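You operate a simulated robot arm through the tools that you are given. There is no shell and no other tool. Be economical: measure what you need, move in short steps, check, and stop when the job is done.

You are at the controls of a simulated robot arm. One attempt, no reset.

TASK
Mop the puddle, then refill the water glass on the brown coaster.
Fine: about 120 ml from the teal jug; mop with the white cloth; both go back; the mug stays empty. Set down upright: water glass, teal jug.

The check looks at the end state, three seconds after you hand in, the way a careful person would. Anything else that was tipped, shoved, dropped, spilled or broken makes it a failure. Flat cloth is picked up by pressing the open fingertips on it (5 to 10 N) and closing them slowly along it; thin cloth reads only 2 to 8 mm in the jaws.

THE ROBOT
A 6-joint arm with a two-finger parallel gripper, fixed in place. Base frame: the origin is at the foot of the arm, x ahead of it, y to its left, z up; the work surface is at about z = 0.73. Readings come in m, degrees, newtons and seconds.
With the tool pointing down near the work surface it reaches from about 0.36 to 0.82 m from the base axis. Its first joint turns from -166.0 to 166.0 degrees. Payload 3.91 kg.
Tool frame: the origin (TCP) lies between the finger pads and is the grasp point; the fingertips stand 0.03 m ahead of it; z points along the fingers, y is the line along which they close. The gripper opens to 0.11 m. The fingers are 0.02 m wide and 0.01 m thick; the gripper's body (0.048 by 0.112 m) begins 0.055 m behind the TCP.
Orientation is that of the tool frame in the base frame, as a unit quaternion [x, y, z, w]. With the fingers straight down and closing along the base's y, the tool's x points along the base's -x, its y along +y and its z along -z.

THE INTERFACE
- The arm moves only by the tool step_arm. Its argument "motion" is text: rows parted by semicolons, each of 7 numbers parted by spaces: the shift along the tool's x, y, z in mm, then the turn, a rotation vector about the tool's x, y, z in degrees, then the opening, from 0 (shut) to 1 (fully open). In form: tx ty tz ax ay az jaw; .... A call has 1 to 8 rows; each row is the pose to reach, as a shift and turn from the pose commanded when the call began, along the tool's axes at that moment. Rows are played at 5 a second. More than 0.05 m and 8.6 degrees between two rows, or a gripper value outside its range, and nothing of the call is played. A pose out of reach is approached as far as the arm can. The call stops where the force on the tool passes 40 N (or 10 N more than at its start, if that is more) or the arm is blocked; 0.2 s more then pass. Each finger travels about 0.045 m/s and halts on what it meets, pressing with about 28 N; the grip force reading is that of the motor and also rises with nothing between the fingers. The clock runs only during rows and for 0.2 s after the last one: add rows that repeat a pose to give the fingers time. It gives the time, the measured TCP pose, the force on the tool (base axes), the opening and the grip force at its end, in the units of the frame above (readings bear some noise), with the torque about the TCP (base axes, N m) and any sound that the robot's microphone picked up.
- Cameras (640 x 400 px; columns grow to the right, rows downward): "scene" is fixed at [0.2187, 0.6514, 1.3233]; the picture's right is [-0.42, 0.91, 0.00], its down [0.87, 0.41, -0.27] and it looks along [-0.24, -0.11, -0.96] (base axes); focal length 214 px, centre (320, 200). "wrist" rides on the gripper at [0.077, 0.007, -0.114] in the tool frame; the picture's right is [-0.09, 1.00, 0.00], its down [-0.80, -0.07, -0.59] and it looks along [-0.59, -0.05, 0.80] (tool axes); focal length 270 px, centre (320, 200). There is no depth. A picture from a camera that has moved, and an enlarged one, comes with that camera's place and axes in the base frame and with its lens.
- snapshot(camera): a new picture of that camera. No time passes.
- move_column(by): slides the trunk up (or, below 0, down) by that many m; the arm rides with it, the base frame stays. It gives what a move gives, with no picture.
- enlarge(camera, box): a new picture of the part [left, top, right, bottom] of that camera's present view, enlarged. No time passes.
- finish_job(): hands the job in; it is judged then, once.

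Go step by step. Nothing tells you positions but the pictures and the camera data: compare them with the known pose of the tool, close in by small moves and look again before you grip or let go. The budget is 120 turns and 84 pictures, counting those below and the enlarged ones. Unless the task says otherwise, let go and move clear before handing in, and close with one line.

The tools are called after ">>>" by a JSON object that holds its "api" and its "payload". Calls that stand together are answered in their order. step_arm: Moves the arm, as the interface text tells. Its arguments: {"type":"object","properties":{"motion":{"type":"string"}},"required":["motion"]} The other tools are called the same way: move_column (by) slides the trunk up or down; snapshot (camera) takes a picture; enlarge (camera, box) takes an enlarged picture of a part of a camera's view; finish_job () hands the job in.

At the start:

```text
t: 0.0
eef_pos: [0.3332, 0.346, 1.2025]
orientation: [-0.001, 1.0, 0.001, 0.0]
ft_force: [-0.5, -0.8, 0.3]
ft_torque: [-0.03, -0.02, 0.01]
opening: 0.1099
gripper_force: 0.1
trunk travel left (down, up): [-0.475, 0.135]
```

scene: 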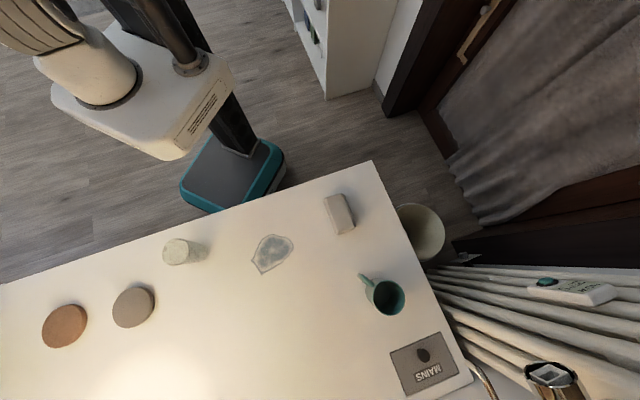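
wrist: 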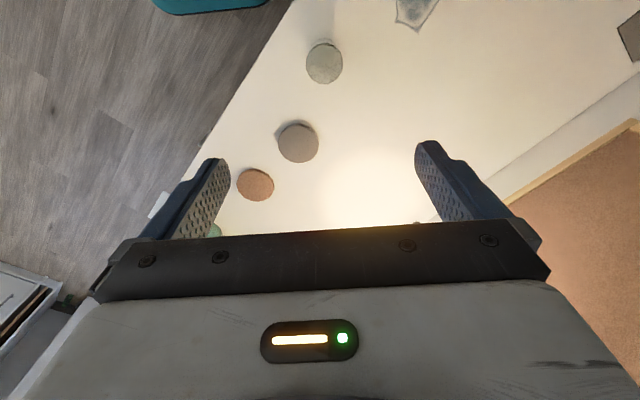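

I see the table with a puddle near (0.26, 0.53), two coasters and a teal vessel; the water glass, jug and cloth are not yet clear. I'll look closer.

>>> {"api": "enlarge", "payload": {"camera": "scene", "box": [0, 210, 220, 400]}}

>>> {"api": "enlarge", "payload": {"camera": "scene", "box": [230, 170, 480, 400]}}

>>> {"api": "enlarge", "payload": {"camera": "wrist", "box": [140, 0, 460, 240]}}

```text
2.11 times, centred on (110, 305) of scene
camera zoom: at [0.2187, 0.6514, 1.3233], right [-0.42, 0.91, 0.0], down [0.87, 0.41, -0.27], along [-0.24, -0.11, -0.96], focal length 452 px, centre (762, -21)
```

zoom: 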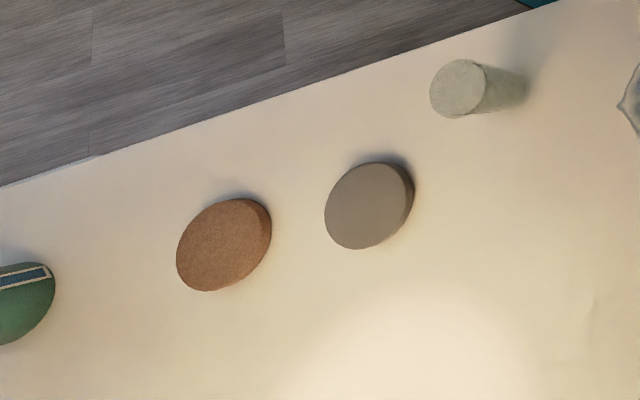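

```text
1.74 times, centred on (355, 285) of scene
camera zoom: at [0.2187, 0.6514, 1.3233], right [-0.42, 0.91, 0.0], down [0.87, 0.41, -0.27], along [-0.24, -0.11, -0.96], focal length 373 px, centre (259, 52)
```

zoom: 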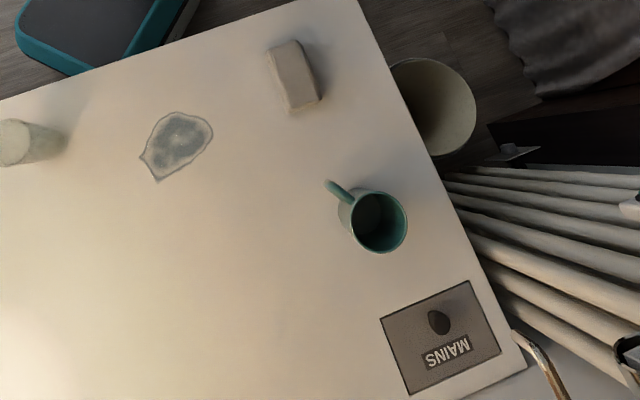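

```text
1.67 times, centred on (300, 120) of wrist
camera zoom: at [0.259, 0.3522, 1.3173], right [0.09, 1.0, 0.0], down [0.8, -0.07, 0.59], along [0.59, -0.05, -0.8], focal length 450 px, centre (353, 333)
```

zoom: 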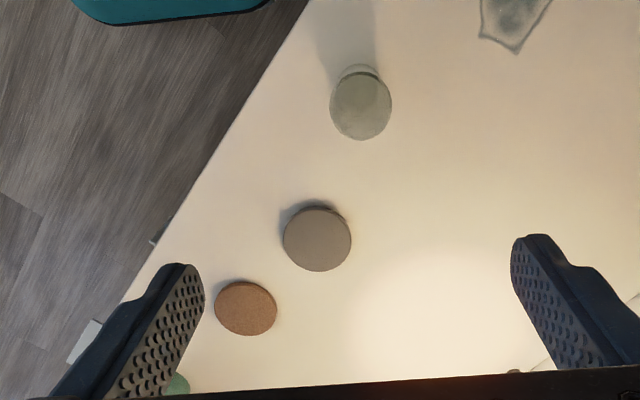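

The glass stands near (0.36, 0.30), off its coaster; the jug and cloth lie outside view, so I turn the wrist camera toward -y.

>>> {"api": "step_arm", "payload": {"motion": "-10 -35 0 0 0 8 1; -20 -70 0 0 0 16 1; -30 -105 0 0 0 24 1; -40 -140 0 0 0 32 1; -50 -175 0 0 0 40 1; -60 -210 0 0 0 48 1; -70 -245 0 0 0 56 1; -80 -260 0 0 0 60 1"}}

>>> {"api": "snapshot", "payload": {"camera": "wrist"}}

>>> {"api": "snapshot", "payload": {"camera": "scene"}}

```text
t: 1.8
eef_pos: [0.4141, 0.0867, 1.2019]
orientation: [0.501, 0.866, 0.0, 0.0]
ft_force: [-0.1, 0.0, 0.1]
ft_torque: [0.03, 0.0, 0.02]
opening: 0.1099
gripper_force: 0.0
trunk travel left (down, up): [-0.475, 0.135]
```

```text
78 pictures are left
camera wrist: at [0.3832, 0.1553, 1.3171], right [0.91, 0.42, 0.0], down [0.34, -0.73, 0.59], along [0.25, -0.54, -0.8], focal length 270 px, centre (320, 200)
```

wrist: 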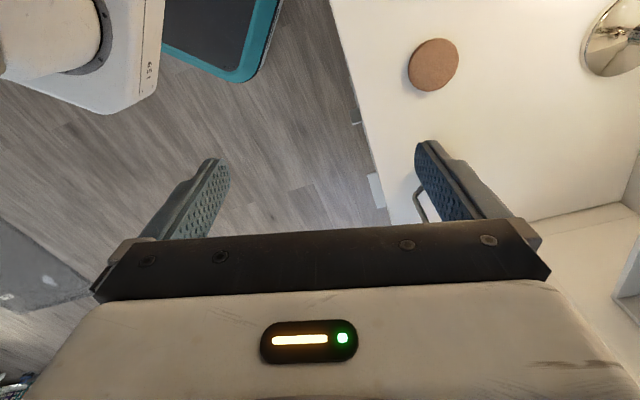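

```text
77 pictures are left
```

scene: 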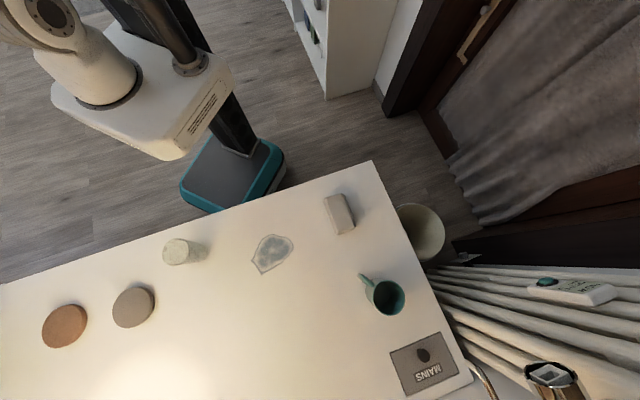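

The green item hides behind the finger near (0.75, 0.0). I'll look at it from the scene camera and the neighbourhood.

>>> {"api": "enlarge", "payload": {"camera": "scene", "box": [0, 200, 10, 400]}}

>>> {"api": "step_arm", "payload": {"motion": "0 0 0 0 0 -8 1; 0 0 0 0 0 -16 1; 0 20 0 0 0 -24 1; 0 40 0 0 0 -32 1; 0 60 0 0 0 -40 1; 0 80 0 0 0 -48 1; 0 100 0 0 0 -56 1; 0 120 0 0 0 -60 1"}}

>>> {"api": "snapshot", "payload": {"camera": "wrist"}}

```text
2.00 times, centred on (5, 300) of scene
camera zoom: at [0.2187, 0.6514, 1.3233], right [-0.42, 0.91, 0.0], down [0.87, 0.41, -0.27], along [-0.24, -0.11, -0.96], focal length 429 px, centre (950, 0)
```

zoom: 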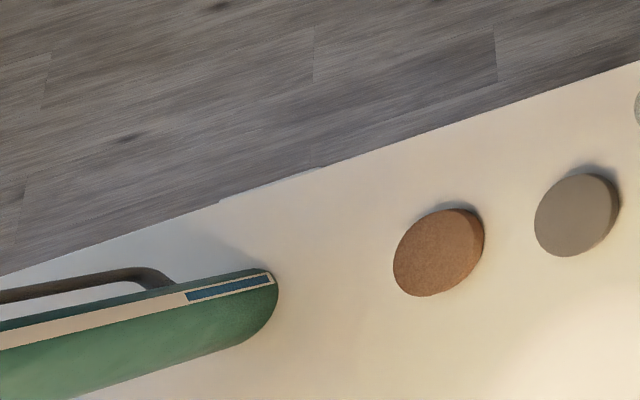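

```text
t: 3.6
eef_pos: [0.5198, 0.1462, 1.2026]
orientation: [-0.001, 1.0, 0.0, -0.001]
ft_force: [-0.1, 0.5, -0.4]
ft_torque: [0.01, -0.02, 0.03]
opening: 0.1099
gripper_force: 0.0
trunk travel left (down, up): [-0.475, 0.135]
```

```text
75 pictures are left
camera wrist: at [0.4443, 0.1524, 1.317], right [0.08, 1.0, 0.0], down [0.8, -0.07, 0.59], along [0.59, -0.05, -0.81], focal length 270 px, centre (320, 200)
```

wrist: 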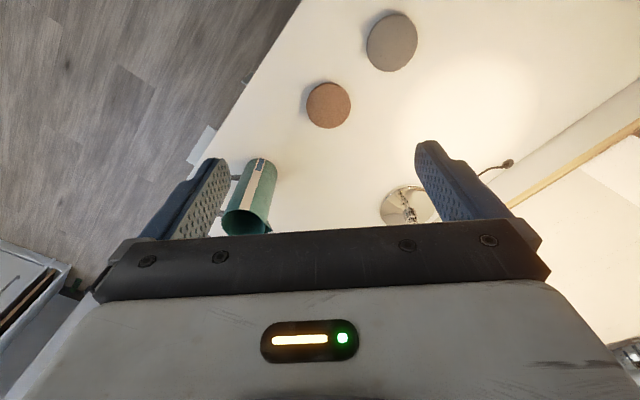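

The teal jug stands near (0.76, -0.03). I look closer at the white thing over the table edge and at the jug, plus the block near (0.08, 0.65).

>>> {"api": "enlarge", "payload": {"camera": "wrist", "box": [160, 90, 320, 240]}}

>>> {"api": "enlarge", "payload": {"camera": "scene", "box": [300, 170, 430, 250]}}

>>> {"api": "enlarge", "payload": {"camera": "scene", "box": [140, 220, 230, 280]}}

```text
2.67 times, centred on (240, 165) of wrist
camera zoom: at [0.4443, 0.1524, 1.317], right [0.08, 1.0, 0.0], down [0.8, -0.07, 0.59], along [0.59, -0.05, -0.81], focal length 721 px, centre (533, 293)
```

zoom: 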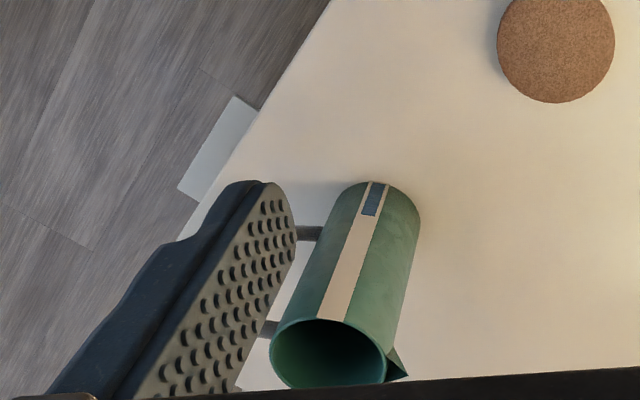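

```text
4.92 times, centred on (365, 210) of scene
camera zoom: at [0.2187, 0.6514, 1.3233], right [-0.42, 0.91, 0.0], down [0.87, 0.41, -0.27], along [-0.24, -0.11, -0.96], focal length 1056 px, centre (98, 151)
```

zoom: 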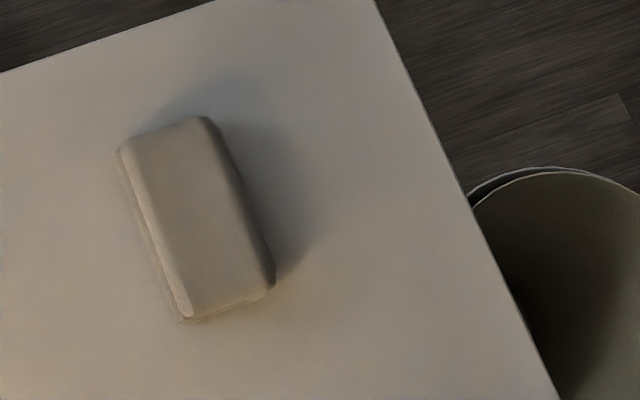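

```text
6.67 times, centred on (185, 250) of scene
camera zoom: at [0.2187, 0.6514, 1.3233], right [-0.42, 0.91, 0.0], down [0.87, 0.41, -0.27], along [-0.24, -0.11, -0.96], focal length 1430 px, centre (1220, -133)
```

zoom: 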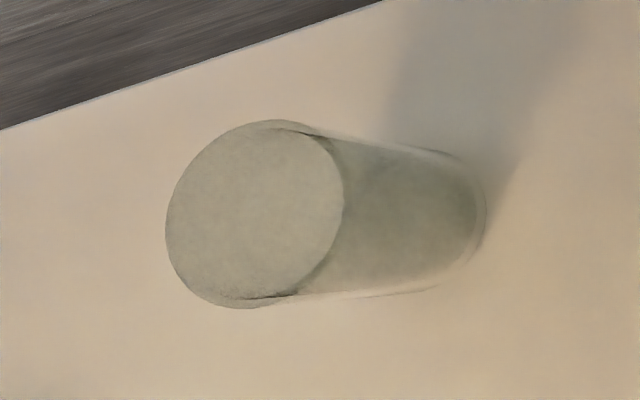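

The jug is open-topped with handle toward -y and a spout at +y; the glass may be inverted. I'll move the camera over the edge strip and the jug.

>>> {"api": "step_arm", "payload": {"motion": "0 -40 0 0 0 0 1; -20 -80 0 0 0 0 1; -40 -120 0 0 0 0 1; -60 -160 0 0 0 0 1; -80 -200 0 0 0 0 1; -80 -240 0 0 0 0 1"}}

>>> {"api": "snapshot", "payload": {"camera": "wrist"}}

```text
t: 5.0
eef_pos: [0.5974, -0.095, 1.2036]
orientation: [-0.001, 1.0, 0.0, 0.0]
ft_force: [0.1, -0.6, -0.5]
ft_torque: [0.02, -0.03, 0.01]
opening: 0.11
gripper_force: 0.0
trunk travel left (down, up): [-0.475, 0.135]
```

```text
71 pictures are left
camera wrist: at [0.5227, -0.0886, 1.3178], right [0.09, 1.0, 0.0], down [0.8, -0.07, 0.59], along [0.59, -0.05, -0.8], focal length 270 px, centre (320, 200)
```

wrist: 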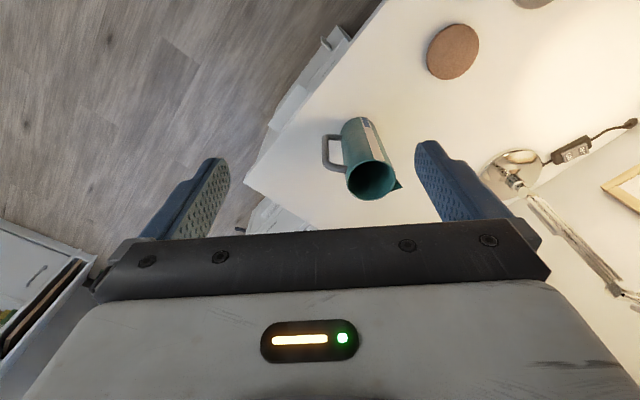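

The edge strip is just a drawer, so the folded white block is the cloth. I enlarge the jug for geometry.

>>> {"api": "enlarge", "payload": {"camera": "wrist", "box": [290, 80, 450, 220]}}

```text
2.86 times, centred on (370, 150) of wrist
camera zoom: at [0.5227, -0.0886, 1.3178], right [0.09, 1.0, 0.0], down [0.8, -0.07, 0.59], along [0.59, -0.05, -0.8], focal length 772 px, centre (177, 343)
```

zoom: 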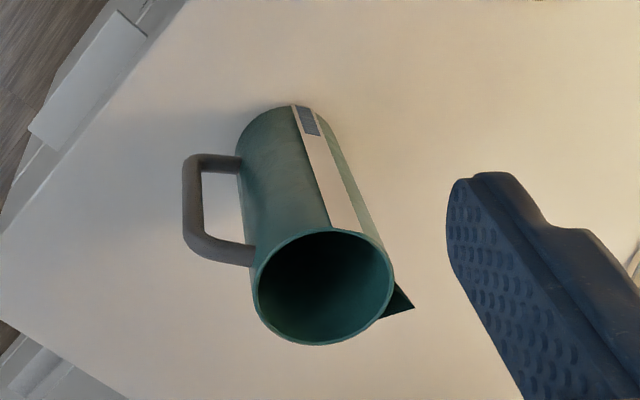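

Jug: centre ≈(0.77,-0.02), radius ≈0.041, height ≈0.21, handle toward azimuth ~250°, spout ~70°. Now I fly toward the glass and cloth to inspect them from lower down.

>>> {"api": "step_arm", "payload": {"motion": "25 36 20 0 0 0 1; 50 72 40 0 0 0 1; 75 108 60 0 0 0 1; 100 144 80 0 0 0 1; 125 180 100 0 0 0 1; 150 216 120 0 0 0 1; 175 252 140 0 0 0 1; 200 288 160 0 0 0 1"}}

>>> {"api": "step_arm", "payload": {"motion": "28 40 0 0 0 0 1; 56 80 0 0 0 0 1; 84 120 0 0 0 0 1; 112 160 0 0 0 -8 1; 140 200 0 0 0 -16 1; 150 230 0 0 0 -24 1; 150 230 0 0 0 -32 1; 150 230 0 0 0 -40 1"}}

>>> {"api": "snapshot", "payload": {"camera": "wrist"}}

```text
t: 6.8
eef_pos: [0.3986, 0.1934, 1.0415]
orientation: [-0.001, 1.0, 0.0, 0.0]
ft_force: [-0.2, 0.6, 1.0]
ft_torque: [-0.06, -0.03, -0.01]
opening: 0.1101
gripper_force: 0.0
trunk travel left (down, up): [-0.475, 0.135]
```

```text
t: 8.6
eef_pos: [0.2476, 0.4238, 1.0431]
orientation: [-0.344, 0.939, 0.0, 0.0]
ft_force: [0.1, -0.5, 0.5]
ft_torque: [0.03, 0.0, 0.01]
opening: 0.11
gripper_force: 0.0
trunk travel left (down, up): [-0.475, 0.135]
```

```text
69 pictures are left
camera wrist: at [0.1869, 0.3795, 1.1579], right [-0.58, 0.82, 0.0], down [0.66, 0.46, 0.59], along [0.49, 0.34, -0.8], focal length 270 px, centre (320, 200)
```

wrist: 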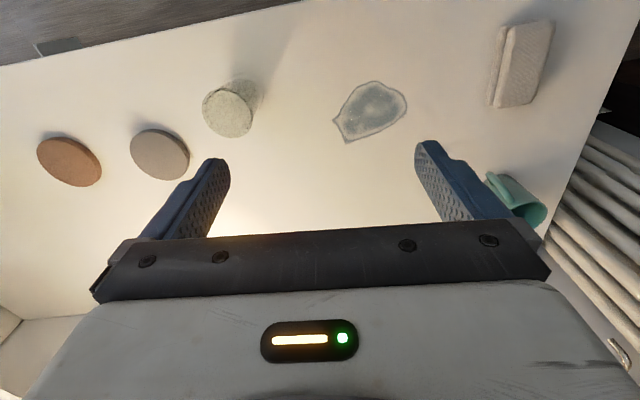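

>>> {"api": "enlarge", "payload": {"camera": "wrist", "box": [190, 60, 280, 150]}}

>>> {"api": "enlarge", "payload": {"camera": "wrist", "box": [470, 0, 580, 120]}}

```text
4.44 times, centred on (235, 105) of wrist
camera zoom: at [0.1869, 0.3795, 1.1579], right [-0.58, 0.82, 0.0], down [0.66, 0.46, 0.59], along [0.49, 0.34, -0.8], focal length 1201 px, centre (698, 622)
```

zoom: 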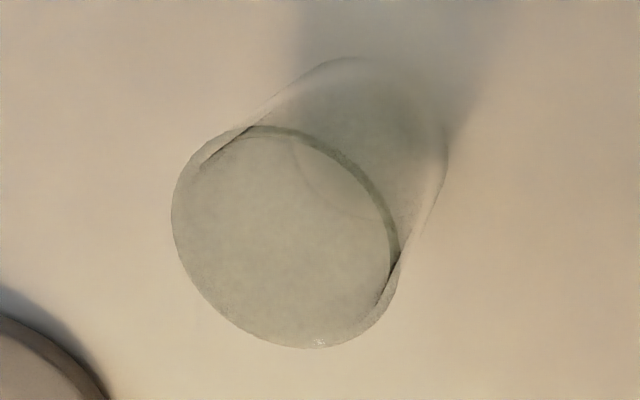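

```text
3.33 times, centred on (525, 60) of wrist
camera zoom: at [0.1869, 0.3795, 1.1579], right [-0.58, 0.82, 0.0], down [0.66, 0.46, 0.59], along [0.49, 0.34, -0.8], focal length 901 px, centre (-363, 667)
```

zoom: 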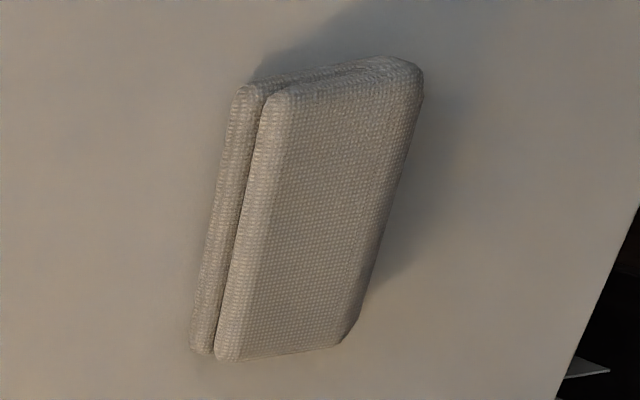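

The cloth is a folded pad centred ≈(0.087,0.65), long axis ~45°, ~25 mm thick; the glass looks inverted (solid disc on top). I go above the cloth, fingers across its width.

>>> {"api": "step_arm", "payload": {"motion": "-3 34 24 0 0 -1 1; -6 68 48 0 0 -2 1; -9 102 72 0 0 -3 1; -12 136 96 0 0 -4 1; -15 170 120 0 0 -5 1; -18 204 144 0 0 -5 1; -21 240 168 0 0 -5 1; -23 276 193 0 0 -5 1"}}

>>> {"api": "snapshot", "payload": {"camera": "wrist"}}

>>> {"api": "enlarge", "payload": {"camera": "scene", "box": [240, 150, 440, 280]}}

```text
t: 10.4
eef_pos: [0.0869, 0.6507, 0.8501]
orientation: [-0.384, 0.923, 0.0, 0.0]
ft_force: [0.0, -0.1, 0.3]
ft_torque: [-0.01, 0.02, -0.02]
opening: 0.1101
gripper_force: 0.0
trunk travel left (down, up): [-0.475, 0.135]
```

```text
66 pictures are left
camera wrist: at [0.03, 0.6003, 0.9638], right [-0.64, 0.77, 0.0], down [0.62, 0.52, 0.59], along [0.46, 0.38, -0.8], focal length 270 px, centre (320, 200)
```

wrist: 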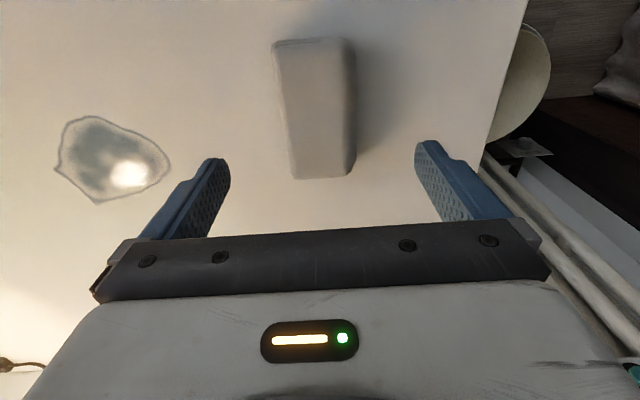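

```text
3.08 times, centred on (340, 215) of scene
camera zoom: at [0.2187, 0.6514, 1.3233], right [-0.42, 0.91, 0.0], down [0.87, 0.41, -0.27], along [-0.24, -0.11, -0.96], focal length 660 px, centre (258, 154)
```

zoom: 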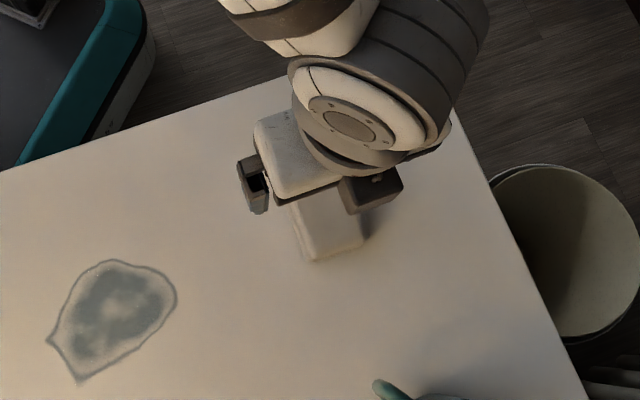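

The cloth is centred between the fingers. I descend to just above the table.

>>> {"api": "step_arm", "payload": {"motion": "0 0 20 0 0 0 1; 0 0 40 0 0 0 1; 0 0 55 0 0 0 1; 0 0 65 0 0 0 1; 0 0 72 0 0 0 1; 0 0 78 0 0 0 1; 0 0 82 0 0 0 1; 0 0 84 0 0 0 1"}}

>>> {"api": "snapshot", "payload": {"camera": "wrist"}}

```text
t: 12.2
eef_pos: [0.0888, 0.6491, 0.7648]
orientation: [-0.384, 0.923, 0.0, 0.0]
ft_force: [-0.2, -0.1, -0.2]
ft_torque: [-0.01, -0.03, 0.02]
opening: 0.1101
gripper_force: 0.0
trunk travel left (down, up): [-0.475, 0.135]
```

```text
64 pictures are left
camera wrist: at [0.0305, 0.5999, 0.8797], right [-0.64, 0.77, 0.0], down [0.62, 0.52, 0.59], along [0.46, 0.38, -0.8], focal length 270 px, centre (320, 200)
```

wrist: 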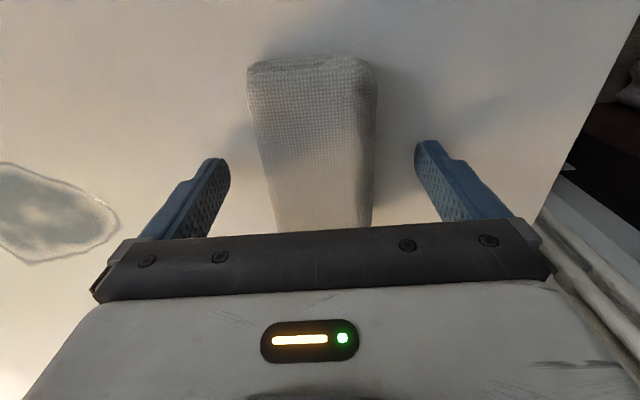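

Now I close the fingers on the cloth's sides.

>>> {"api": "step_arm", "payload": {"motion": "0 0 0 0 0 0 0.7; 0 0 0 0 0 0 0.55; 0 0 0 0 0 0 0.45; 0 0 0 0 0 0 0.35; 0 0 0 0 0 0 0.3; 0 0 0 0 0 0 0.25; 0 0 0 0 0 0 0.2; 0 0 0 0 0 0 0.2"}}

>>> {"api": "snapshot", "payload": {"camera": "wrist"}}

```text
t: 14.0
eef_pos: [0.0882, 0.6505, 0.7642]
orientation: [-0.383, 0.924, 0.0, 0.0]
ft_force: [-0.3, -0.4, 0.1]
ft_torque: [0.02, -0.04, 0.01]
opening: 0.0613
gripper_force: 28.2
trunk travel left (down, up): [-0.475, 0.135]
```

```text
63 pictures are left
camera wrist: at [0.0305, 0.5999, 0.8799], right [-0.64, 0.77, 0.0], down [0.62, 0.52, 0.59], along [0.46, 0.38, -0.8], focal length 270 px, centre (320, 200)
```

wrist: 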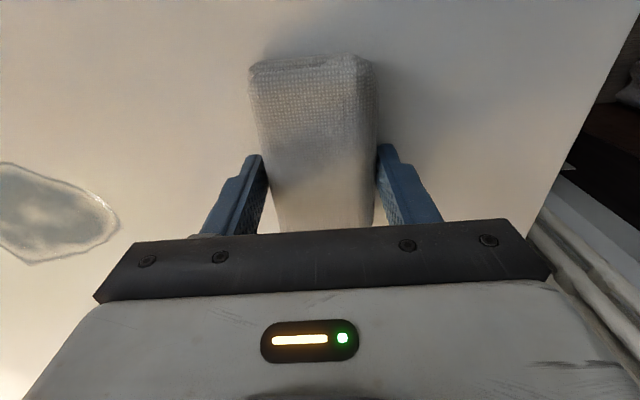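

The cloth is held firmly (61 mm). I lift it and move it beside the puddle's near end.

>>> {"api": "step_arm", "payload": {"motion": "0 0 -20 0 0 0 0.2; 0 0 -40 0 0 0 0.2; -2 -35 -40 0 0 0 0.2; -4 -70 -40 0 0 0 0.2; -6 -105 -40 0 0 0 0.2; -7 -134 -40 0 0 0 0.2; -7 -134 -40 0 0 0 0.2"}}

>>> {"api": "snapshot", "payload": {"camera": "wrist"}}

>>> {"api": "enlarge", "payload": {"camera": "scene", "box": [220, 170, 400, 300]}}

```text
t: 15.6
eef_pos: [0.1893, 0.5593, 0.8059]
orientation: [-0.384, 0.923, 0.0, 0.0]
ft_force: [0.4, -0.2, -0.7]
ft_torque: [0.01, 0.01, 0.02]
opening: 0.0614
gripper_force: 28.0
trunk travel left (down, up): [-0.475, 0.135]
```

```text
62 pictures are left
camera wrist: at [0.1312, 0.51, 0.9204], right [-0.64, 0.77, 0.0], down [0.62, 0.52, 0.59], along [0.46, 0.38, -0.8], focal length 270 px, centre (320, 200)
```

wrist: 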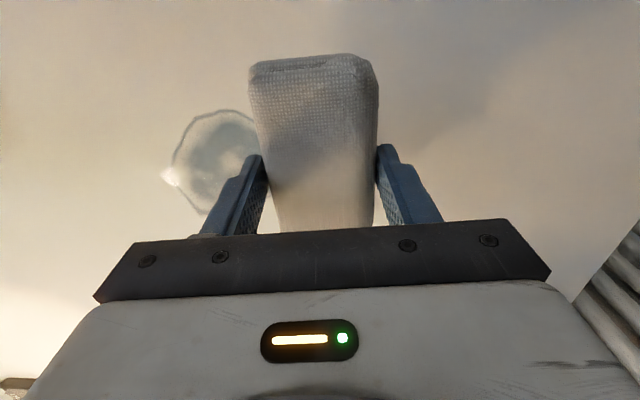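

```text
3.08 times, centred on (310, 235) of scene
camera zoom: at [0.2187, 0.6514, 1.3233], right [-0.42, 0.91, 0.0], down [0.87, 0.41, -0.27], along [-0.24, -0.11, -0.96], focal length 660 px, centre (351, 92)
```

zoom: 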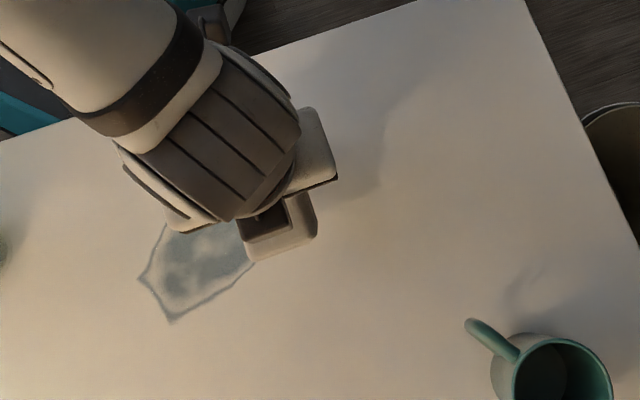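

I lower the cloth onto the table with light pressure.

>>> {"api": "step_arm", "payload": {"motion": "0 0 20 0 0 0 0.2; 0 0 34 0 0 0 0.2; 0 0 39 0 0 0 0.2; 0 0 41 0 0 0 0.2; 0 0 42 0 0 0 0.2; 0 0 42 0 0 0 0.2"}}

```text
t: 17.0
eef_pos: [0.188, 0.5601, 0.765]
orientation: [-0.382, 0.924, 0.001, 0.001]
ft_force: [1.6, 1.3, 14.1]
ft_torque: [-0.51, 0.2, 0.03]
opening: 0.0615
gripper_force: 27.9
trunk travel left (down, up): [-0.475, 0.135]
```

Force 14 N; I ease off 1 mm and sweep along the puddle and back.

>>> {"api": "step_arm", "payload": {"motion": "0 0 -0.8 0 0 0 0.2; -10 -20 -0.8 0 0 0 0.2; -20 -40 -0.8 0 0 0 0.2; -30 -60 -0.8 0 0 0 0.2; -40 -80 -0.8 0 0 0 0.2; -50 -100 -0.8 0 0 0 0.2; -61 -118 -0.8 0 0 0 0.2; -68 -132 -0.8 0 0 0 0.2"}}

>>> {"api": "enlarge", "payload": {"camera": "scene", "box": [200, 180, 360, 300]}}

```text
t: 18.8
eef_pos: [0.33, 0.5147, 0.7645]
orientation: [-0.384, 0.923, 0.0, 0.0]
ft_force: [-4.5, 1.0, 15.0]
ft_torque: [-0.02, 0.17, -0.1]
opening: 0.0612
gripper_force: 28.6
trunk travel left (down, up): [-0.475, 0.135]
```

```text
3.33 times, centred on (280, 240) of scene
camera zoom: at [0.2187, 0.6514, 1.3233], right [-0.42, 0.91, 0.0], down [0.87, 0.41, -0.27], along [-0.24, -0.11, -0.96], focal length 715 px, centre (453, 67)
```

zoom: 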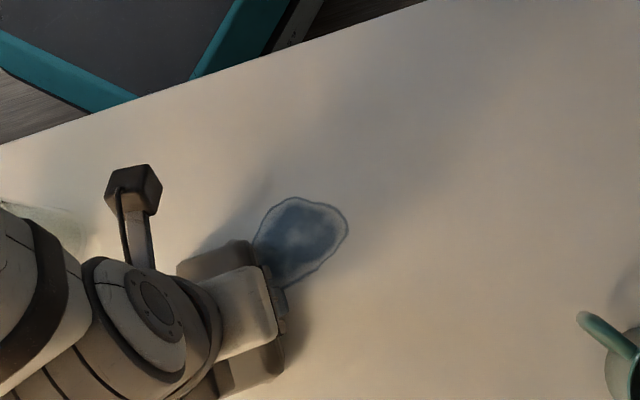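

The puddle still shows in part; I sweep back over it with small lateral offsets.

>>> {"api": "step_arm", "payload": {"motion": "7 14 0 0 0 0 0.2; 18 36 0 0 0 0 0.2; 29 58 0 0 0 0 0.2; 40 80 0 0 0 0 0.2; 51 102 0 0 0 0 0.2; 60 118 0 0 0 0 0.2; 45 128 0 0 0 0 0.2; 35 118 0 0 0 0 0.2"}}

>>> {"api": "step_arm", "payload": {"motion": "-10 -20 0 0 0 0 0.2; -20 -40 0 0 0 0 0.2; -30 -60 0 0 0 0 0.2; -40 -80 0 0 0 0 0.2; -52 -104 0 0 0 0 0.2; -40 -104 0 0 0 0 0.2; -20 -104 0 0 0 0 0.2; 0 -114 0 0 0 0 0.2"}}

>>> {"api": "enlarge", "payload": {"camera": "scene", "box": [200, 180, 360, 300]}}

```text
t: 20.6
eef_pos: [0.2215, 0.5723, 0.7656]
orientation: [-0.382, 0.924, 0.0, 0.0]
ft_force: [-1.2, 0.7, 6.0]
ft_torque: [-0.1, 0.16, -0.07]
opening: 0.0614
gripper_force: 28.2
trunk travel left (down, up): [-0.475, 0.135]
```

```text
t: 22.4
eef_pos: [0.3023, 0.4922, 0.7648]
orientation: [-0.384, 0.923, 0.001, 0.001]
ft_force: [0.6, 2.7, 17.1]
ft_torque: [0.08, -0.11, -0.01]
opening: 0.0617
gripper_force: 27.6
trunk travel left (down, up): [-0.475, 0.135]
```

```text
3.33 times, centred on (280, 240) of scene
camera zoom: at [0.2187, 0.6514, 1.3233], right [-0.42, 0.91, 0.0], down [0.87, 0.41, -0.27], along [-0.24, -0.11, -0.96], focal length 715 px, centre (453, 67)
```

zoom: 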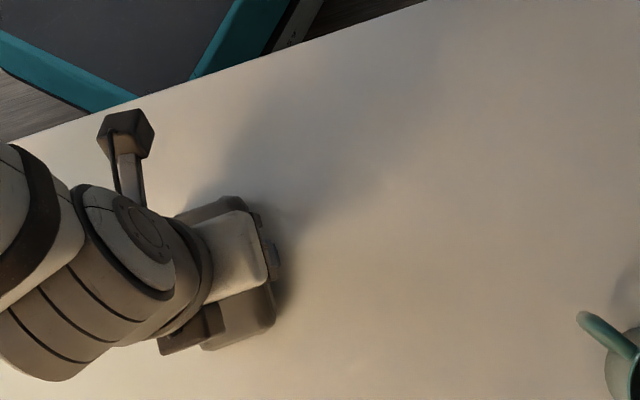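

The puddle seems gone; I lift and carry the cloth toward its home, then look.

>>> {"api": "step_arm", "payload": {"motion": "0 0 -20 0 0 0 0.2; 0 0 -40 0 0 0 0.2; 7 44 -40 0 0 0 0.2; 14 88 -40 0 0 0 0.2; 21 132 -40 0 0 0 0.2; 28 176 -40 0 0 0 0.2; 35 220 -40 0 0 0 0.2; 40 263 -40 0 0 0 0.2"}}

>>> {"api": "enlarge", "payload": {"camera": "scene", "box": [200, 180, 360, 300]}}

```text
t: 24.2
eef_pos: [0.0867, 0.6514, 0.8051]
orientation: [-0.383, 0.924, 0.001, 0.0]
ft_force: [0.3, 0.3, -1.3]
ft_torque: [-0.01, -0.02, -0.01]
opening: 0.0617
gripper_force: 28.3
trunk travel left (down, up): [-0.475, 0.135]
```

```text
3.33 times, centred on (280, 240) of scene
camera zoom: at [0.2187, 0.6514, 1.3233], right [-0.42, 0.91, 0.0], down [0.87, 0.41, -0.27], along [-0.24, -0.11, -0.96], focal length 715 px, centre (453, 67)
```

zoom: 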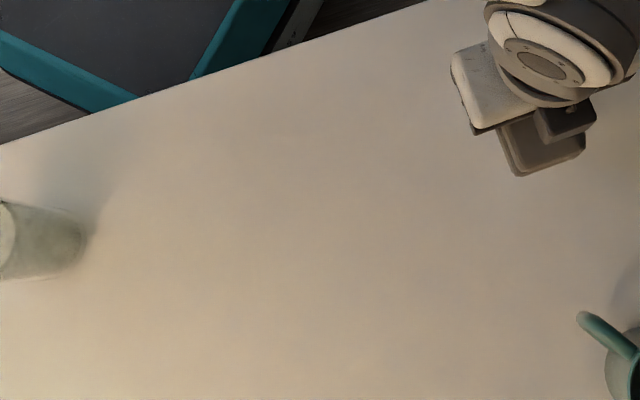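

The table is dry. I set the cloth down at its place and release.

>>> {"api": "step_arm", "payload": {"motion": "1 -1 15 0 0 0 0.2; 1 -1 28 0 0 0 0.2; 1 -1 35 0 0 0 0.2; 1 -1 38 0 0 0 0.2; 1 -1 39.5 0 0 0 0.2; 1 -1 39.5 0 0 0 0.2"}}

>>> {"api": "step_arm", "payload": {"motion": "0 0 0 0 0 0 0.65; 0 0 0 0 0 0 0.75; 0 0 0 0 0 0 0.85; 0 0 0 0 0 0 1; 0 0 0 0 0 0 1; 0 0 -30 0 0 0 1; 0 0 -70 0 0 0 1; 0 0 -115 0 0 0 1"}}

>>> {"api": "snapshot", "payload": {"camera": "wrist"}}

```text
t: 25.6
eef_pos: [0.0875, 0.6497, 0.7643]
orientation: [-0.384, 0.923, 0.0, 0.0]
ft_force: [-0.2, -0.3, 0.4]
ft_torque: [0.0, 0.0, 0.01]
opening: 0.0615
gripper_force: 27.8
trunk travel left (down, up): [-0.475, 0.135]
```

```text
t: 27.4
eef_pos: [0.0879, 0.6484, 0.8792]
orientation: [-0.384, 0.923, 0.0, 0.0]
ft_force: [0.3, -0.2, 0.3]
ft_torque: [-0.01, 0.02, -0.01]
opening: 0.1099
gripper_force: 0.1
trunk travel left (down, up): [-0.475, 0.135]
```

```text
57 pictures are left
camera wrist: at [0.0302, 0.5988, 0.9951], right [-0.64, 0.77, 0.0], down [0.62, 0.52, 0.59], along [0.46, 0.38, -0.8], focal length 270 px, centre (320, 200)
```

wrist: 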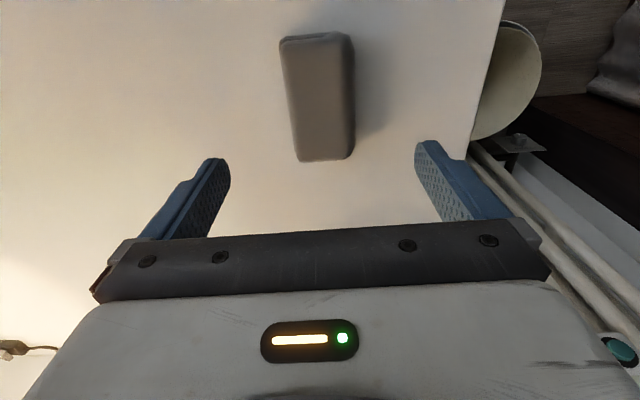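

Cloth is back. The glass is inverted, so it must be flipped by a 180° roll with a horizontal tool; I first test whether the arm reaches a horizontal tool with camera down near the table edge, starting by swinging over in the air.

>>> {"api": "step_arm", "payload": {"motion": "4 -25 -15 0 0 8.5 1; 8 -50 -30 0 0 17 1; 12 -75 -45 0 0 25.5 1; 16 -100 -60 0 0 34 1; 20 -125 -75 0 0 42.5 1; 24 -150 -90 0 0 51 1; 28 -175 -105 0 0 59.5 1; 32 -201 -120 0 0 68 1"}}

```text
t: 29.2
eef_pos: [0.2074, 0.4836, 1.0001]
orientation: [0.2, 0.98, 0.0, -0.001]
ft_force: [-0.8, -0.3, 0.7]
ft_torque: [-0.04, 0.02, 0.01]
opening: 0.1101
gripper_force: 0.0
trunk travel left (down, up): [-0.475, 0.135]
```

>>> {"api": "step_arm", "payload": {"motion": "-21 -12 0 0 0 8.5 1; -43 -25 0 0 0 17 1; -64 -38 0 0 0 25.5 1; -86 -50 0 0 0 34 1; -107 -63 0 0 0 42.5 1; -129 -76 0 0 0 51 1; -150 -88 0 0 0 59.5 1; -172 -101 0 0 0 68 1"}}

>>> {"api": "snapshot", "payload": {"camera": "wrist"}}

```text
t: 31.0
eef_pos: [0.3259, 0.3232, 0.9996]
orientation: [0.713, 0.701, 0.0, 0.0]
ft_force: [0.2, -0.7, 0.3]
ft_torque: [0.02, -0.01, 0.0]
opening: 0.11
gripper_force: 0.1
trunk travel left (down, up): [-0.475, 0.135]
```

```text
56 pictures are left
camera wrist: at [0.3362, 0.4005, 1.1148], right [0.99, -0.11, 0.0], down [-0.09, -0.8, 0.59], along [-0.06, -0.59, -0.8], focal length 270 px, centre (320, 200)
```

wrist: 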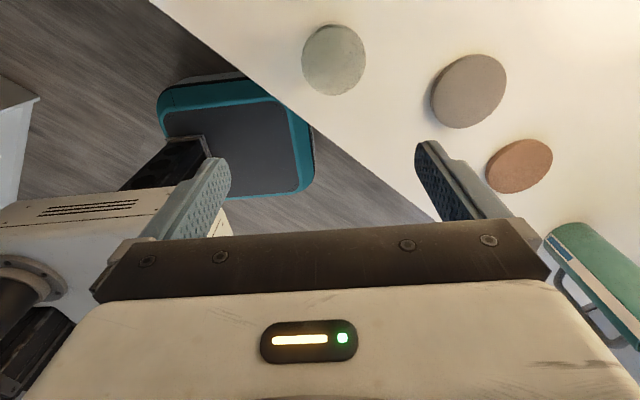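

>>> {"api": "step_arm", "payload": {"motion": "-20 15 0 0 0 8.5 1; -40 30 0 0 0 17 1; -60 45 0 0 0 25.5 1; -80 60 0 0 0 34 1; -100 75 0 0 0 42.5 1; -120 90 0 0 0 51 1; -140 105 0 0 0 59.5 1; -160 119 0 0 0 68 1"}}

>>> {"api": "step_arm", "payload": {"motion": "0 0 0 0 8 0 1; 0 0 0 0 16 0 1; 0 0 0 0 24 0 1; 0 0 0 0 32 0 1; 0 0 0 0 40 0 1; 0 0 0 0 48 0 1; 0 0 0 0 56 0 1; 0 0 0 0 64 0 1"}}

```text
t: 32.8
eef_pos: [0.4526, 0.1268, 0.9952]
orientation: [0.981, 0.194, -0.001, -0.019]
ft_force: [-0.4, -0.4, 0.8]
ft_torque: [-0.01, 0.0, 0.0]
opening: 0.1098
gripper_force: 0.1
out of reach, approached as far as the arm can: row 7, 8
trunk travel left (down, up): [-0.475, 0.135]
```

```text
t: 34.8
eef_pos: [0.4729, 0.1697, 0.9994]
orientation: [0.841, 0.214, 0.435, -0.238]
ft_force: [-0.2, -1.0, -0.1]
ft_torque: [0.0, -0.02, 0.02]
opening: 0.11
gripper_force: 0.0
out of reach, approached as far as the arm can: row 1, 5, 6, 7, 8
trunk travel left (down, up): [-0.475, 0.135]
stopped in row 8: the arm was blocked; the commanded pose is now the measured one
```

Joint limits show up: camera-outward yaw is near a stop, while the standard yaw (camera toward robot) pitched outward gives camera down. I return to tool-down, then yaw back.

>>> {"api": "step_arm", "payload": {"motion": "0 0 0 -2.1 -8.2 0 1; 0 0 0 -4.2 -16.4 0 1; 0 0 0 -6.3 -24.6 0 1; 0 0 0 -8.4 -32.8 0 1; 0 0 0 -10.5 -41 0 1; 0 0 0 -12.6 -49.2 0 1; 0 0 0 -14.8 -57.7 0 1"}}

```text
refused: row 7 steps farther than a row can; nothing moved
```

>>> {"api": "step_arm", "payload": {"motion": "0 0 0 -1.9 -7.2 0 1; 0 0 0 -3.7 -14.4 0 1; 0 0 0 -5.5 -21.6 0 1; 0 0 0 -7.4 -28.9 0 1; 0 0 0 -9.2 -36.1 0 1; 0 0 0 -11.1 -43.3 0 1; 0 0 0 -12.9 -50.5 0 1; 0 0 0 -14.8 -57.7 0 1"}}

```text
t: 36.6
eef_pos: [0.4754, 0.1694, 0.999]
orientation: [0.968, 0.249, -0.002, -0.005]
ft_force: [-0.3, 0.1, -0.2]
ft_torque: [0.01, 0.0, 0.01]
opening: 0.1098
gripper_force: 0.0
trunk travel left (down, up): [-0.475, 0.135]
```

>>> {"api": "step_arm", "payload": {"motion": "0 0 0 0 0 -8.5 1; 0 0 0 0 0 -17 1; 0 0 0 0 0 -25.5 1; 0 0 0 0 0 -34 1; 0 0 0 0 0 -42.5 1; 0 0 0 0 0 -51 1; 0 0 0 0 0 -59.5 1; 0 0 0 0 0 -68 1"}}

>>> {"api": "step_arm", "payload": {"motion": "0 0 0 0 0 -8.5 1; 0 0 0 0 0 -17 1; 0 0 0 0 0 -25.5 1; 0 0 0 0 0 -34 1; 0 0 0 0 0 -42.5 1; 0 0 0 0 0 -51 1; 0 0 0 0 0 -59.5 1; 0 0 0 0 0 -68 1"}}

>>> {"api": "step_arm", "payload": {"motion": "0 0 0 0 0 -8.5 1; 0 0 0 0 0 -17 1; 0 0 0 0 0 -25.5 1; 0 0 0 0 0 -34 1; 0 0 0 0 0 -42.5 1; 0 0 0 0 0 -50 1"}}

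```text
t: 38.4
eef_pos: [0.475, 0.1706, 0.9992]
orientation: [0.665, 0.747, -0.001, -0.001]
ft_force: [-0.1, 0.9, 0.0]
ft_torque: [0.01, 0.03, 0.01]
opening: 0.1103
gripper_force: 0.0
trunk travel left (down, up): [-0.475, 0.135]
```

```text
t: 40.2
eef_pos: [0.4753, 0.1705, 0.9985]
orientation: [0.133, 0.991, -0.001, -0.002]
ft_force: [-0.7, 0.2, -0.2]
ft_torque: [0.03, -0.03, 0.02]
opening: 0.1099
gripper_force: 0.0
trunk travel left (down, up): [-0.475, 0.135]
```

```text
t: 41.6
eef_pos: [0.4746, 0.1707, 0.9995]
orientation: [-0.297, 0.955, 0.0, -0.001]
ft_force: [-0.5, -0.3, 0.1]
ft_torque: [0.0, 0.02, -0.03]
opening: 0.1099
gripper_force: 0.1
trunk travel left (down, up): [-0.475, 0.135]
```

Now the test: pitch the tool outward to horizontal.

>>> {"api": "step_arm", "payload": {"motion": "0 0 0 0 -8.5 0 1; 0 0 0 0 -17 0 1; 0 0 0 0 -25.5 0 1; 0 0 0 0 -34 0 1; 0 0 0 0 -42.5 0 1; 0 0 0 0 -51 0 1; 0 0 0 0 -59.5 0 1; 0 0 0 0 -68 0 1"}}

>>> {"api": "step_arm", "payload": {"motion": "0 0 0 0 -8 0 1; 0 0 0 0 -16 0 1; 0 0 0 0 -22 0 1"}}

>>> {"api": "snapshot", "payload": {"camera": "wrist"}}

>>> {"api": "snapshot", "payload": {"camera": "scene"}}

```text
t: 43.4
eef_pos: [0.5031, 0.1781, 1.0006]
orientation: [-0.244, 0.792, 0.167, 0.534]
ft_force: [0.1, 0.4, 0.4]
ft_torque: [-0.01, 0.02, 0.0]
opening: 0.1101
gripper_force: 0.1
out of reach, approached as far as the arm can: row 5, 7, 8
trunk travel left (down, up): [-0.475, 0.135]
```

```text
t: 44.2
eef_pos: [0.5186, 0.1675, 1.0434]
orientation: [-0.2, 0.684, 0.229, 0.663]
ft_force: [-0.7, 0.3, -0.2]
ft_torque: [0.01, -0.02, -0.01]
opening: 0.1099
gripper_force: 0.1
out of reach, approached as far as the arm can: row 1, 2, 3
trunk travel left (down, up): [-0.475, 0.135]
```

```text
55 pictures are left
camera wrist: at [0.4196, 0.1101, 0.9702], right [-0.57, 0.81, 0.14], down [-0.41, -0.43, 0.81], along [0.71, 0.4, 0.58], focal length 270 px, centre (320, 200)
```

wrist: 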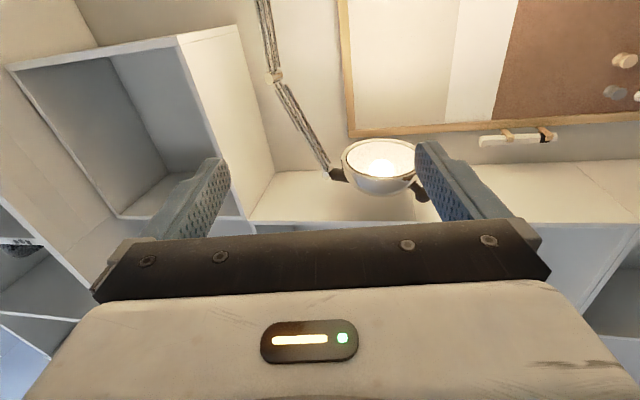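

```text
54 pictures are left
```

scene: 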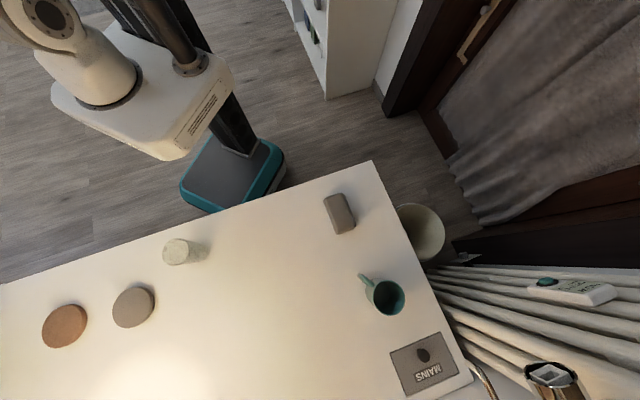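

Horizontal with camera down works at r≈0.545; it needs more shoulder distance closer in. I raise the trunk and go down to test closer reach at table height over free table air.

>>> {"api": "move_column", "payload": {"by": 0.13}}

>>> {"api": "step_arm", "payload": {"motion": "40 0 0 0 0 0 1; 80 0 -10 0 0 0 1; 120 0 -20 0 0 0 1; 160 0 -35 0 0 0 1; 200 0 -50 0 0 0 1; 230 0 -65 0 0 0 1; 250 0 -80 0 0 0 1"}}

```text
t: 45.8
eef_pos: [0.5184, 0.1673, 1.1746]
orientation: [-0.199, 0.685, 0.229, 0.662]
ft_force: [-0.2, 0.1, 0.5]
ft_torque: [-0.04, -0.02, 0.01]
opening: 0.1103
gripper_force: 0.1
trunk travel left (down, up): [-0.605, 0.005]
```

```text
t: 47.4
eef_pos: [0.4565, 0.2261, 0.9693]
orientation: [-0.15, 0.702, 0.307, 0.625]
ft_force: [-0.3, -0.1, -0.4]
ft_torque: [-0.03, 0.0, 0.02]
opening: 0.1099
gripper_force: 0.0
out of reach, approached as far as the arm can: row 1, 2, 3, 4, 5, 6, 7
trunk travel left (down, up): [-0.605, 0.005]
```

>>> {"api": "step_arm", "payload": {"motion": "0 0 40 0 0 0 1; 0 0 60 0 0 0 1; 0 0 60 0 0 0 1"}}

```text
t: 48.2
eef_pos: [0.5117, 0.251, 0.9655]
orientation: [-0.152, 0.702, 0.309, 0.623]
ft_force: [-0.3, 0.0, -0.3]
ft_torque: [0.02, 0.01, -0.05]
opening: 0.1099
gripper_force: 0.2
out of reach, approached as far as the arm can: row 1, 2, 3
trunk travel left (down, up): [-0.605, 0.005]
```

>>> {"api": "step_arm", "payload": {"motion": "-40 0 0 0 0 -4 1; -80 0 0 0 0 -8 1; -120 0 10 0 0 -12 1; -150 0 20 0 0 -14 1; -150 0 20 0 0 -14 1"}}

```text
t: 49.4
eef_pos: [0.5776, 0.2341, 1.1321]
orientation: [-0.229, 0.685, 0.244, 0.647]
ft_force: [-0.2, 0.2, -0.5]
ft_torque: [-0.01, -0.01, 0.0]
opening: 0.1098
gripper_force: 0.1
out of reach, approached as far as the arm can: row 2, 3, 4, 5
trunk travel left (down, up): [-0.605, 0.005]
```

>>> {"api": "step_arm", "payload": {"motion": "-40 0 0 0 0 0 1; -80 0 0 0 0 0 1; -120 0 0 0 0 0 1; -160 0 0 0 0 0 1; -160 0 -20 0 0 0 1; -160 0 -50 0 0 0 1; -160 0 -80 0 0 0 1; -160 0 -110 0 0 0 1"}}

>>> {"api": "snapshot", "payload": {"camera": "scene"}}

```text
t: 51.2
eef_pos: [0.4939, 0.1677, 1.2973]
orientation: [-0.235, 0.679, 0.228, 0.657]
ft_force: [0.0, -0.7, 0.9]
ft_torque: [-0.01, 0.0, 0.02]
opening: 0.1099
gripper_force: 0.0
trunk travel left (down, up): [-0.605, 0.005]
```

```text
53 pictures are left
```

scene: 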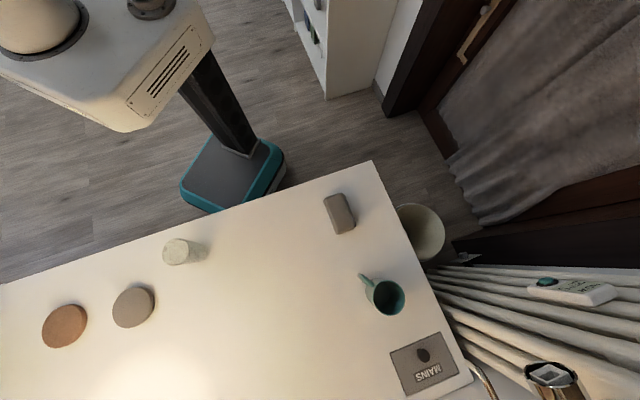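

At greater arm-relative height the horizontal pose is reachable; lowering the trunk then brings it to table height. I test the 180° roll in the air.

>>> {"api": "step_arm", "payload": {"motion": "0 0 0 0 0 8.5 1; 0 0 0 0 0 17 1; 0 0 0 0 0 25.5 1; 0 0 0 0 0 34 1; 0 0 0 0 0 42.5 1; 0 0 0 0 0 51 1; 0 0 0 0 0 59.5 1; 0 0 0 0 0 68 1"}}

>>> {"api": "step_arm", "payload": {"motion": "0 0 0 0 0 8.5 1; 0 0 0 0 0 17 1; 0 0 0 0 0 25.5 1; 0 0 0 0 0 34 1; 0 0 0 0 0 42.5 1; 0 0 0 0 0 51 1; 0 0 0 0 0 59.5 1; 0 0 0 0 0 68 1"}}

>>> {"api": "step_arm", "payload": {"motion": "0 0 0 0 0 8.5 1; 0 0 0 0 0 17 1; 0 0 0 0 0 25.5 1; 0 0 0 0 0 31 1; 0 0 0 0 0 36 1; 0 0 0 0 0 40 1; 0 0 0 0 0 44 1"}}

```text
t: 53.0
eef_pos: [0.4939, 0.1674, 1.2978]
orientation: [0.186, 0.694, 0.557, 0.417]
ft_force: [0.5, -0.8, -0.5]
ft_torque: [0.01, -0.01, 0.0]
opening: 0.1099
gripper_force: 0.1
trunk travel left (down, up): [-0.605, 0.005]
```

```text
t: 54.8
eef_pos: [0.4918, 0.1681, 1.2967]
orientation: [0.542, 0.471, 0.695, 0.035]
ft_force: [0.6, 0.1, -0.6]
ft_torque: [0.02, -0.02, -0.03]
opening: 0.1098
gripper_force: 0.1
trunk travel left (down, up): [-0.605, 0.005]
```

```text
t: 56.4
eef_pos: [0.4933, 0.1681, 1.2963]
orientation: [0.68, 0.234, 0.657, -0.228]
ft_force: [-0.6, -0.6, -0.3]
ft_torque: [0.0, 0.04, 0.02]
opening: 0.1097
gripper_force: 0.0
trunk travel left (down, up): [-0.605, 0.005]
```

A full 180° roll works. Plan: with horizontal tool (camera up now) move the inverted glass near the table edge, then regrasp camera-down and flip. I go above the glass.

>>> {"api": "step_arm", "payload": {"motion": "0 -40 -3 0 0.5 0 1; 0 -80 -6 0 1 0 1; 0 -120 -9 0 1.5 0 1; 0 -160 -12 0 2 0 1; 0 -200 -15 0 2 0 1; 0 -236 -18 0 2 0 1; 0 -236 -18 0 2 0 1"}}

>>> {"api": "snapshot", "payload": {"camera": "scene"}}

```text
t: 58.0
eef_pos: [0.4513, 0.242, 1.3216]
orientation: [0.667, 0.233, 0.668, -0.234]
ft_force: [1.0, -0.7, 0.3]
ft_torque: [-0.01, -0.02, -0.04]
opening: 0.11
gripper_force: 0.0
out of reach, approached as far as the arm can: row 1, 2, 3, 4, 5, 6, 7
trunk travel left (down, up): [-0.605, 0.005]
```

```text
52 pictures are left
```

scene: 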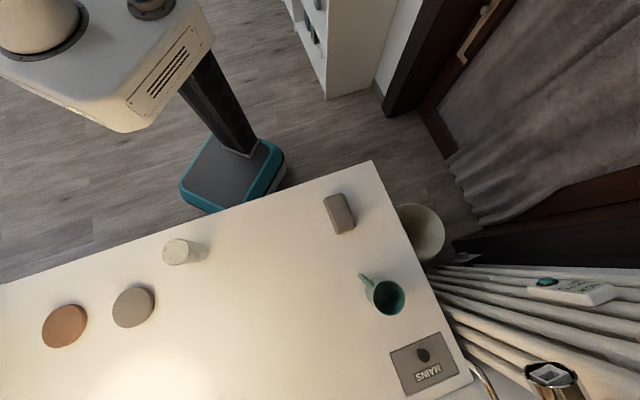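

>>> {"api": "step_arm", "payload": {"motion": "30 0 0 0 0 0 1; 60 0 0 0 0 0 1; 60 -40 -10 0 0 0 1; 60 -80 -20 0 0 0 1; 60 -120 -25 0 0 0 1; 60 -152 -30 0 0 0 1; 60 -152 -30 0 0 0 1"}}

```text
t: 59.6
eef_pos: [0.4096, 0.2364, 1.3967]
orientation: [0.667, 0.232, 0.668, -0.233]
ft_force: [-0.2, -0.7, -0.2]
ft_torque: [0.01, 0.03, 0.02]
opening: 0.1102
gripper_force: 0.1
out of reach, approached as far as the arm can: row 3, 4, 5, 6, 7
trunk travel left (down, up): [-0.605, 0.005]
```

>>> {"api": "step_arm", "payload": {"motion": "0 0 0 5 0 0 1; 0 0 0 10 0 0 1; 0 -20 2 15 0 0 1; 0 -50 3 20 0 0 1; 0 -80 5 21.5 0 0 1; 0 -110 6 21.5 0 0 1; 0 -127 8 21.5 0 0 1; 0 -127 8 21.5 0 0 1"}}

```text
t: 61.4
eef_pos: [0.3405, 0.34, 1.3967]
orientation: [0.613, 0.352, 0.613, -0.353]
ft_force: [0.9, -0.1, 0.4]
ft_torque: [0.0, -0.01, -0.02]
opening: 0.1101
gripper_force: 0.0
trunk travel left (down, up): [-0.605, 0.005]
```

Reachable with the tool pointing ~15° left of the arm's azimuth. I lower the trunk to just above the glass and look.

>>> {"api": "move_column", "payload": {"by": -0.45}}

>>> {"api": "snapshot", "payload": {"camera": "wrist"}}

>>> {"api": "snapshot", "payload": {"camera": "scene"}}

```text
refused: -0.45 is not a number from -0.4 to 0.4
```

```text
51 pictures are left
camera wrist: at [0.2899, 0.2379, 1.4746], right [0.86, -0.5, -0.09], down [-0.36, -0.48, -0.8], along [0.36, 0.72, -0.59], focal length 270 px, centre (320, 200)
```

wrist: 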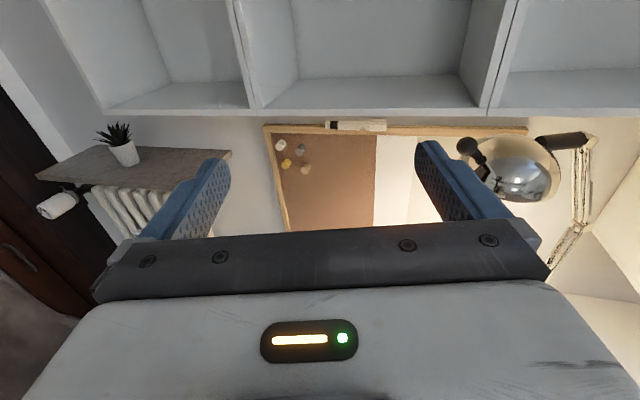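

```text
50 pictures are left
```

scene: 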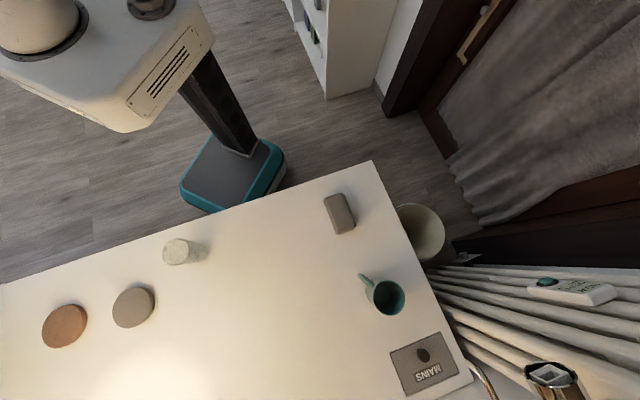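

>>> {"api": "move_column", "payload": {"by": -0.4}}

>>> {"api": "snapshot", "payload": {"camera": "scene"}}

```text
t: 65.2
eef_pos: [0.3408, 0.3398, 0.9973]
orientation: [0.613, 0.352, 0.613, -0.352]
ft_force: [0.6, 0.1, -0.2]
ft_torque: [0.0, 0.01, 0.0]
opening: 0.1099
gripper_force: 0.1
trunk travel left (down, up): [-0.205, 0.405]
```

```text
49 pictures are left
```

scene: 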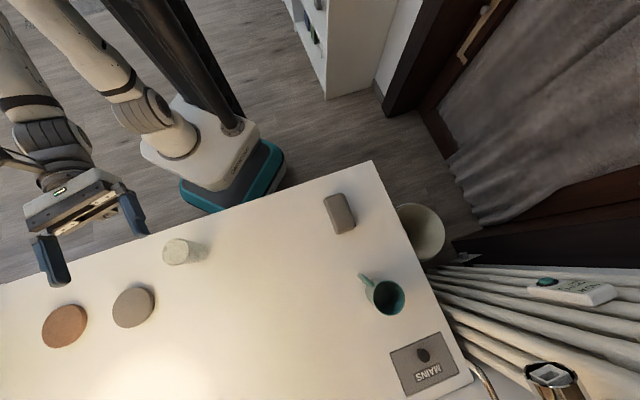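

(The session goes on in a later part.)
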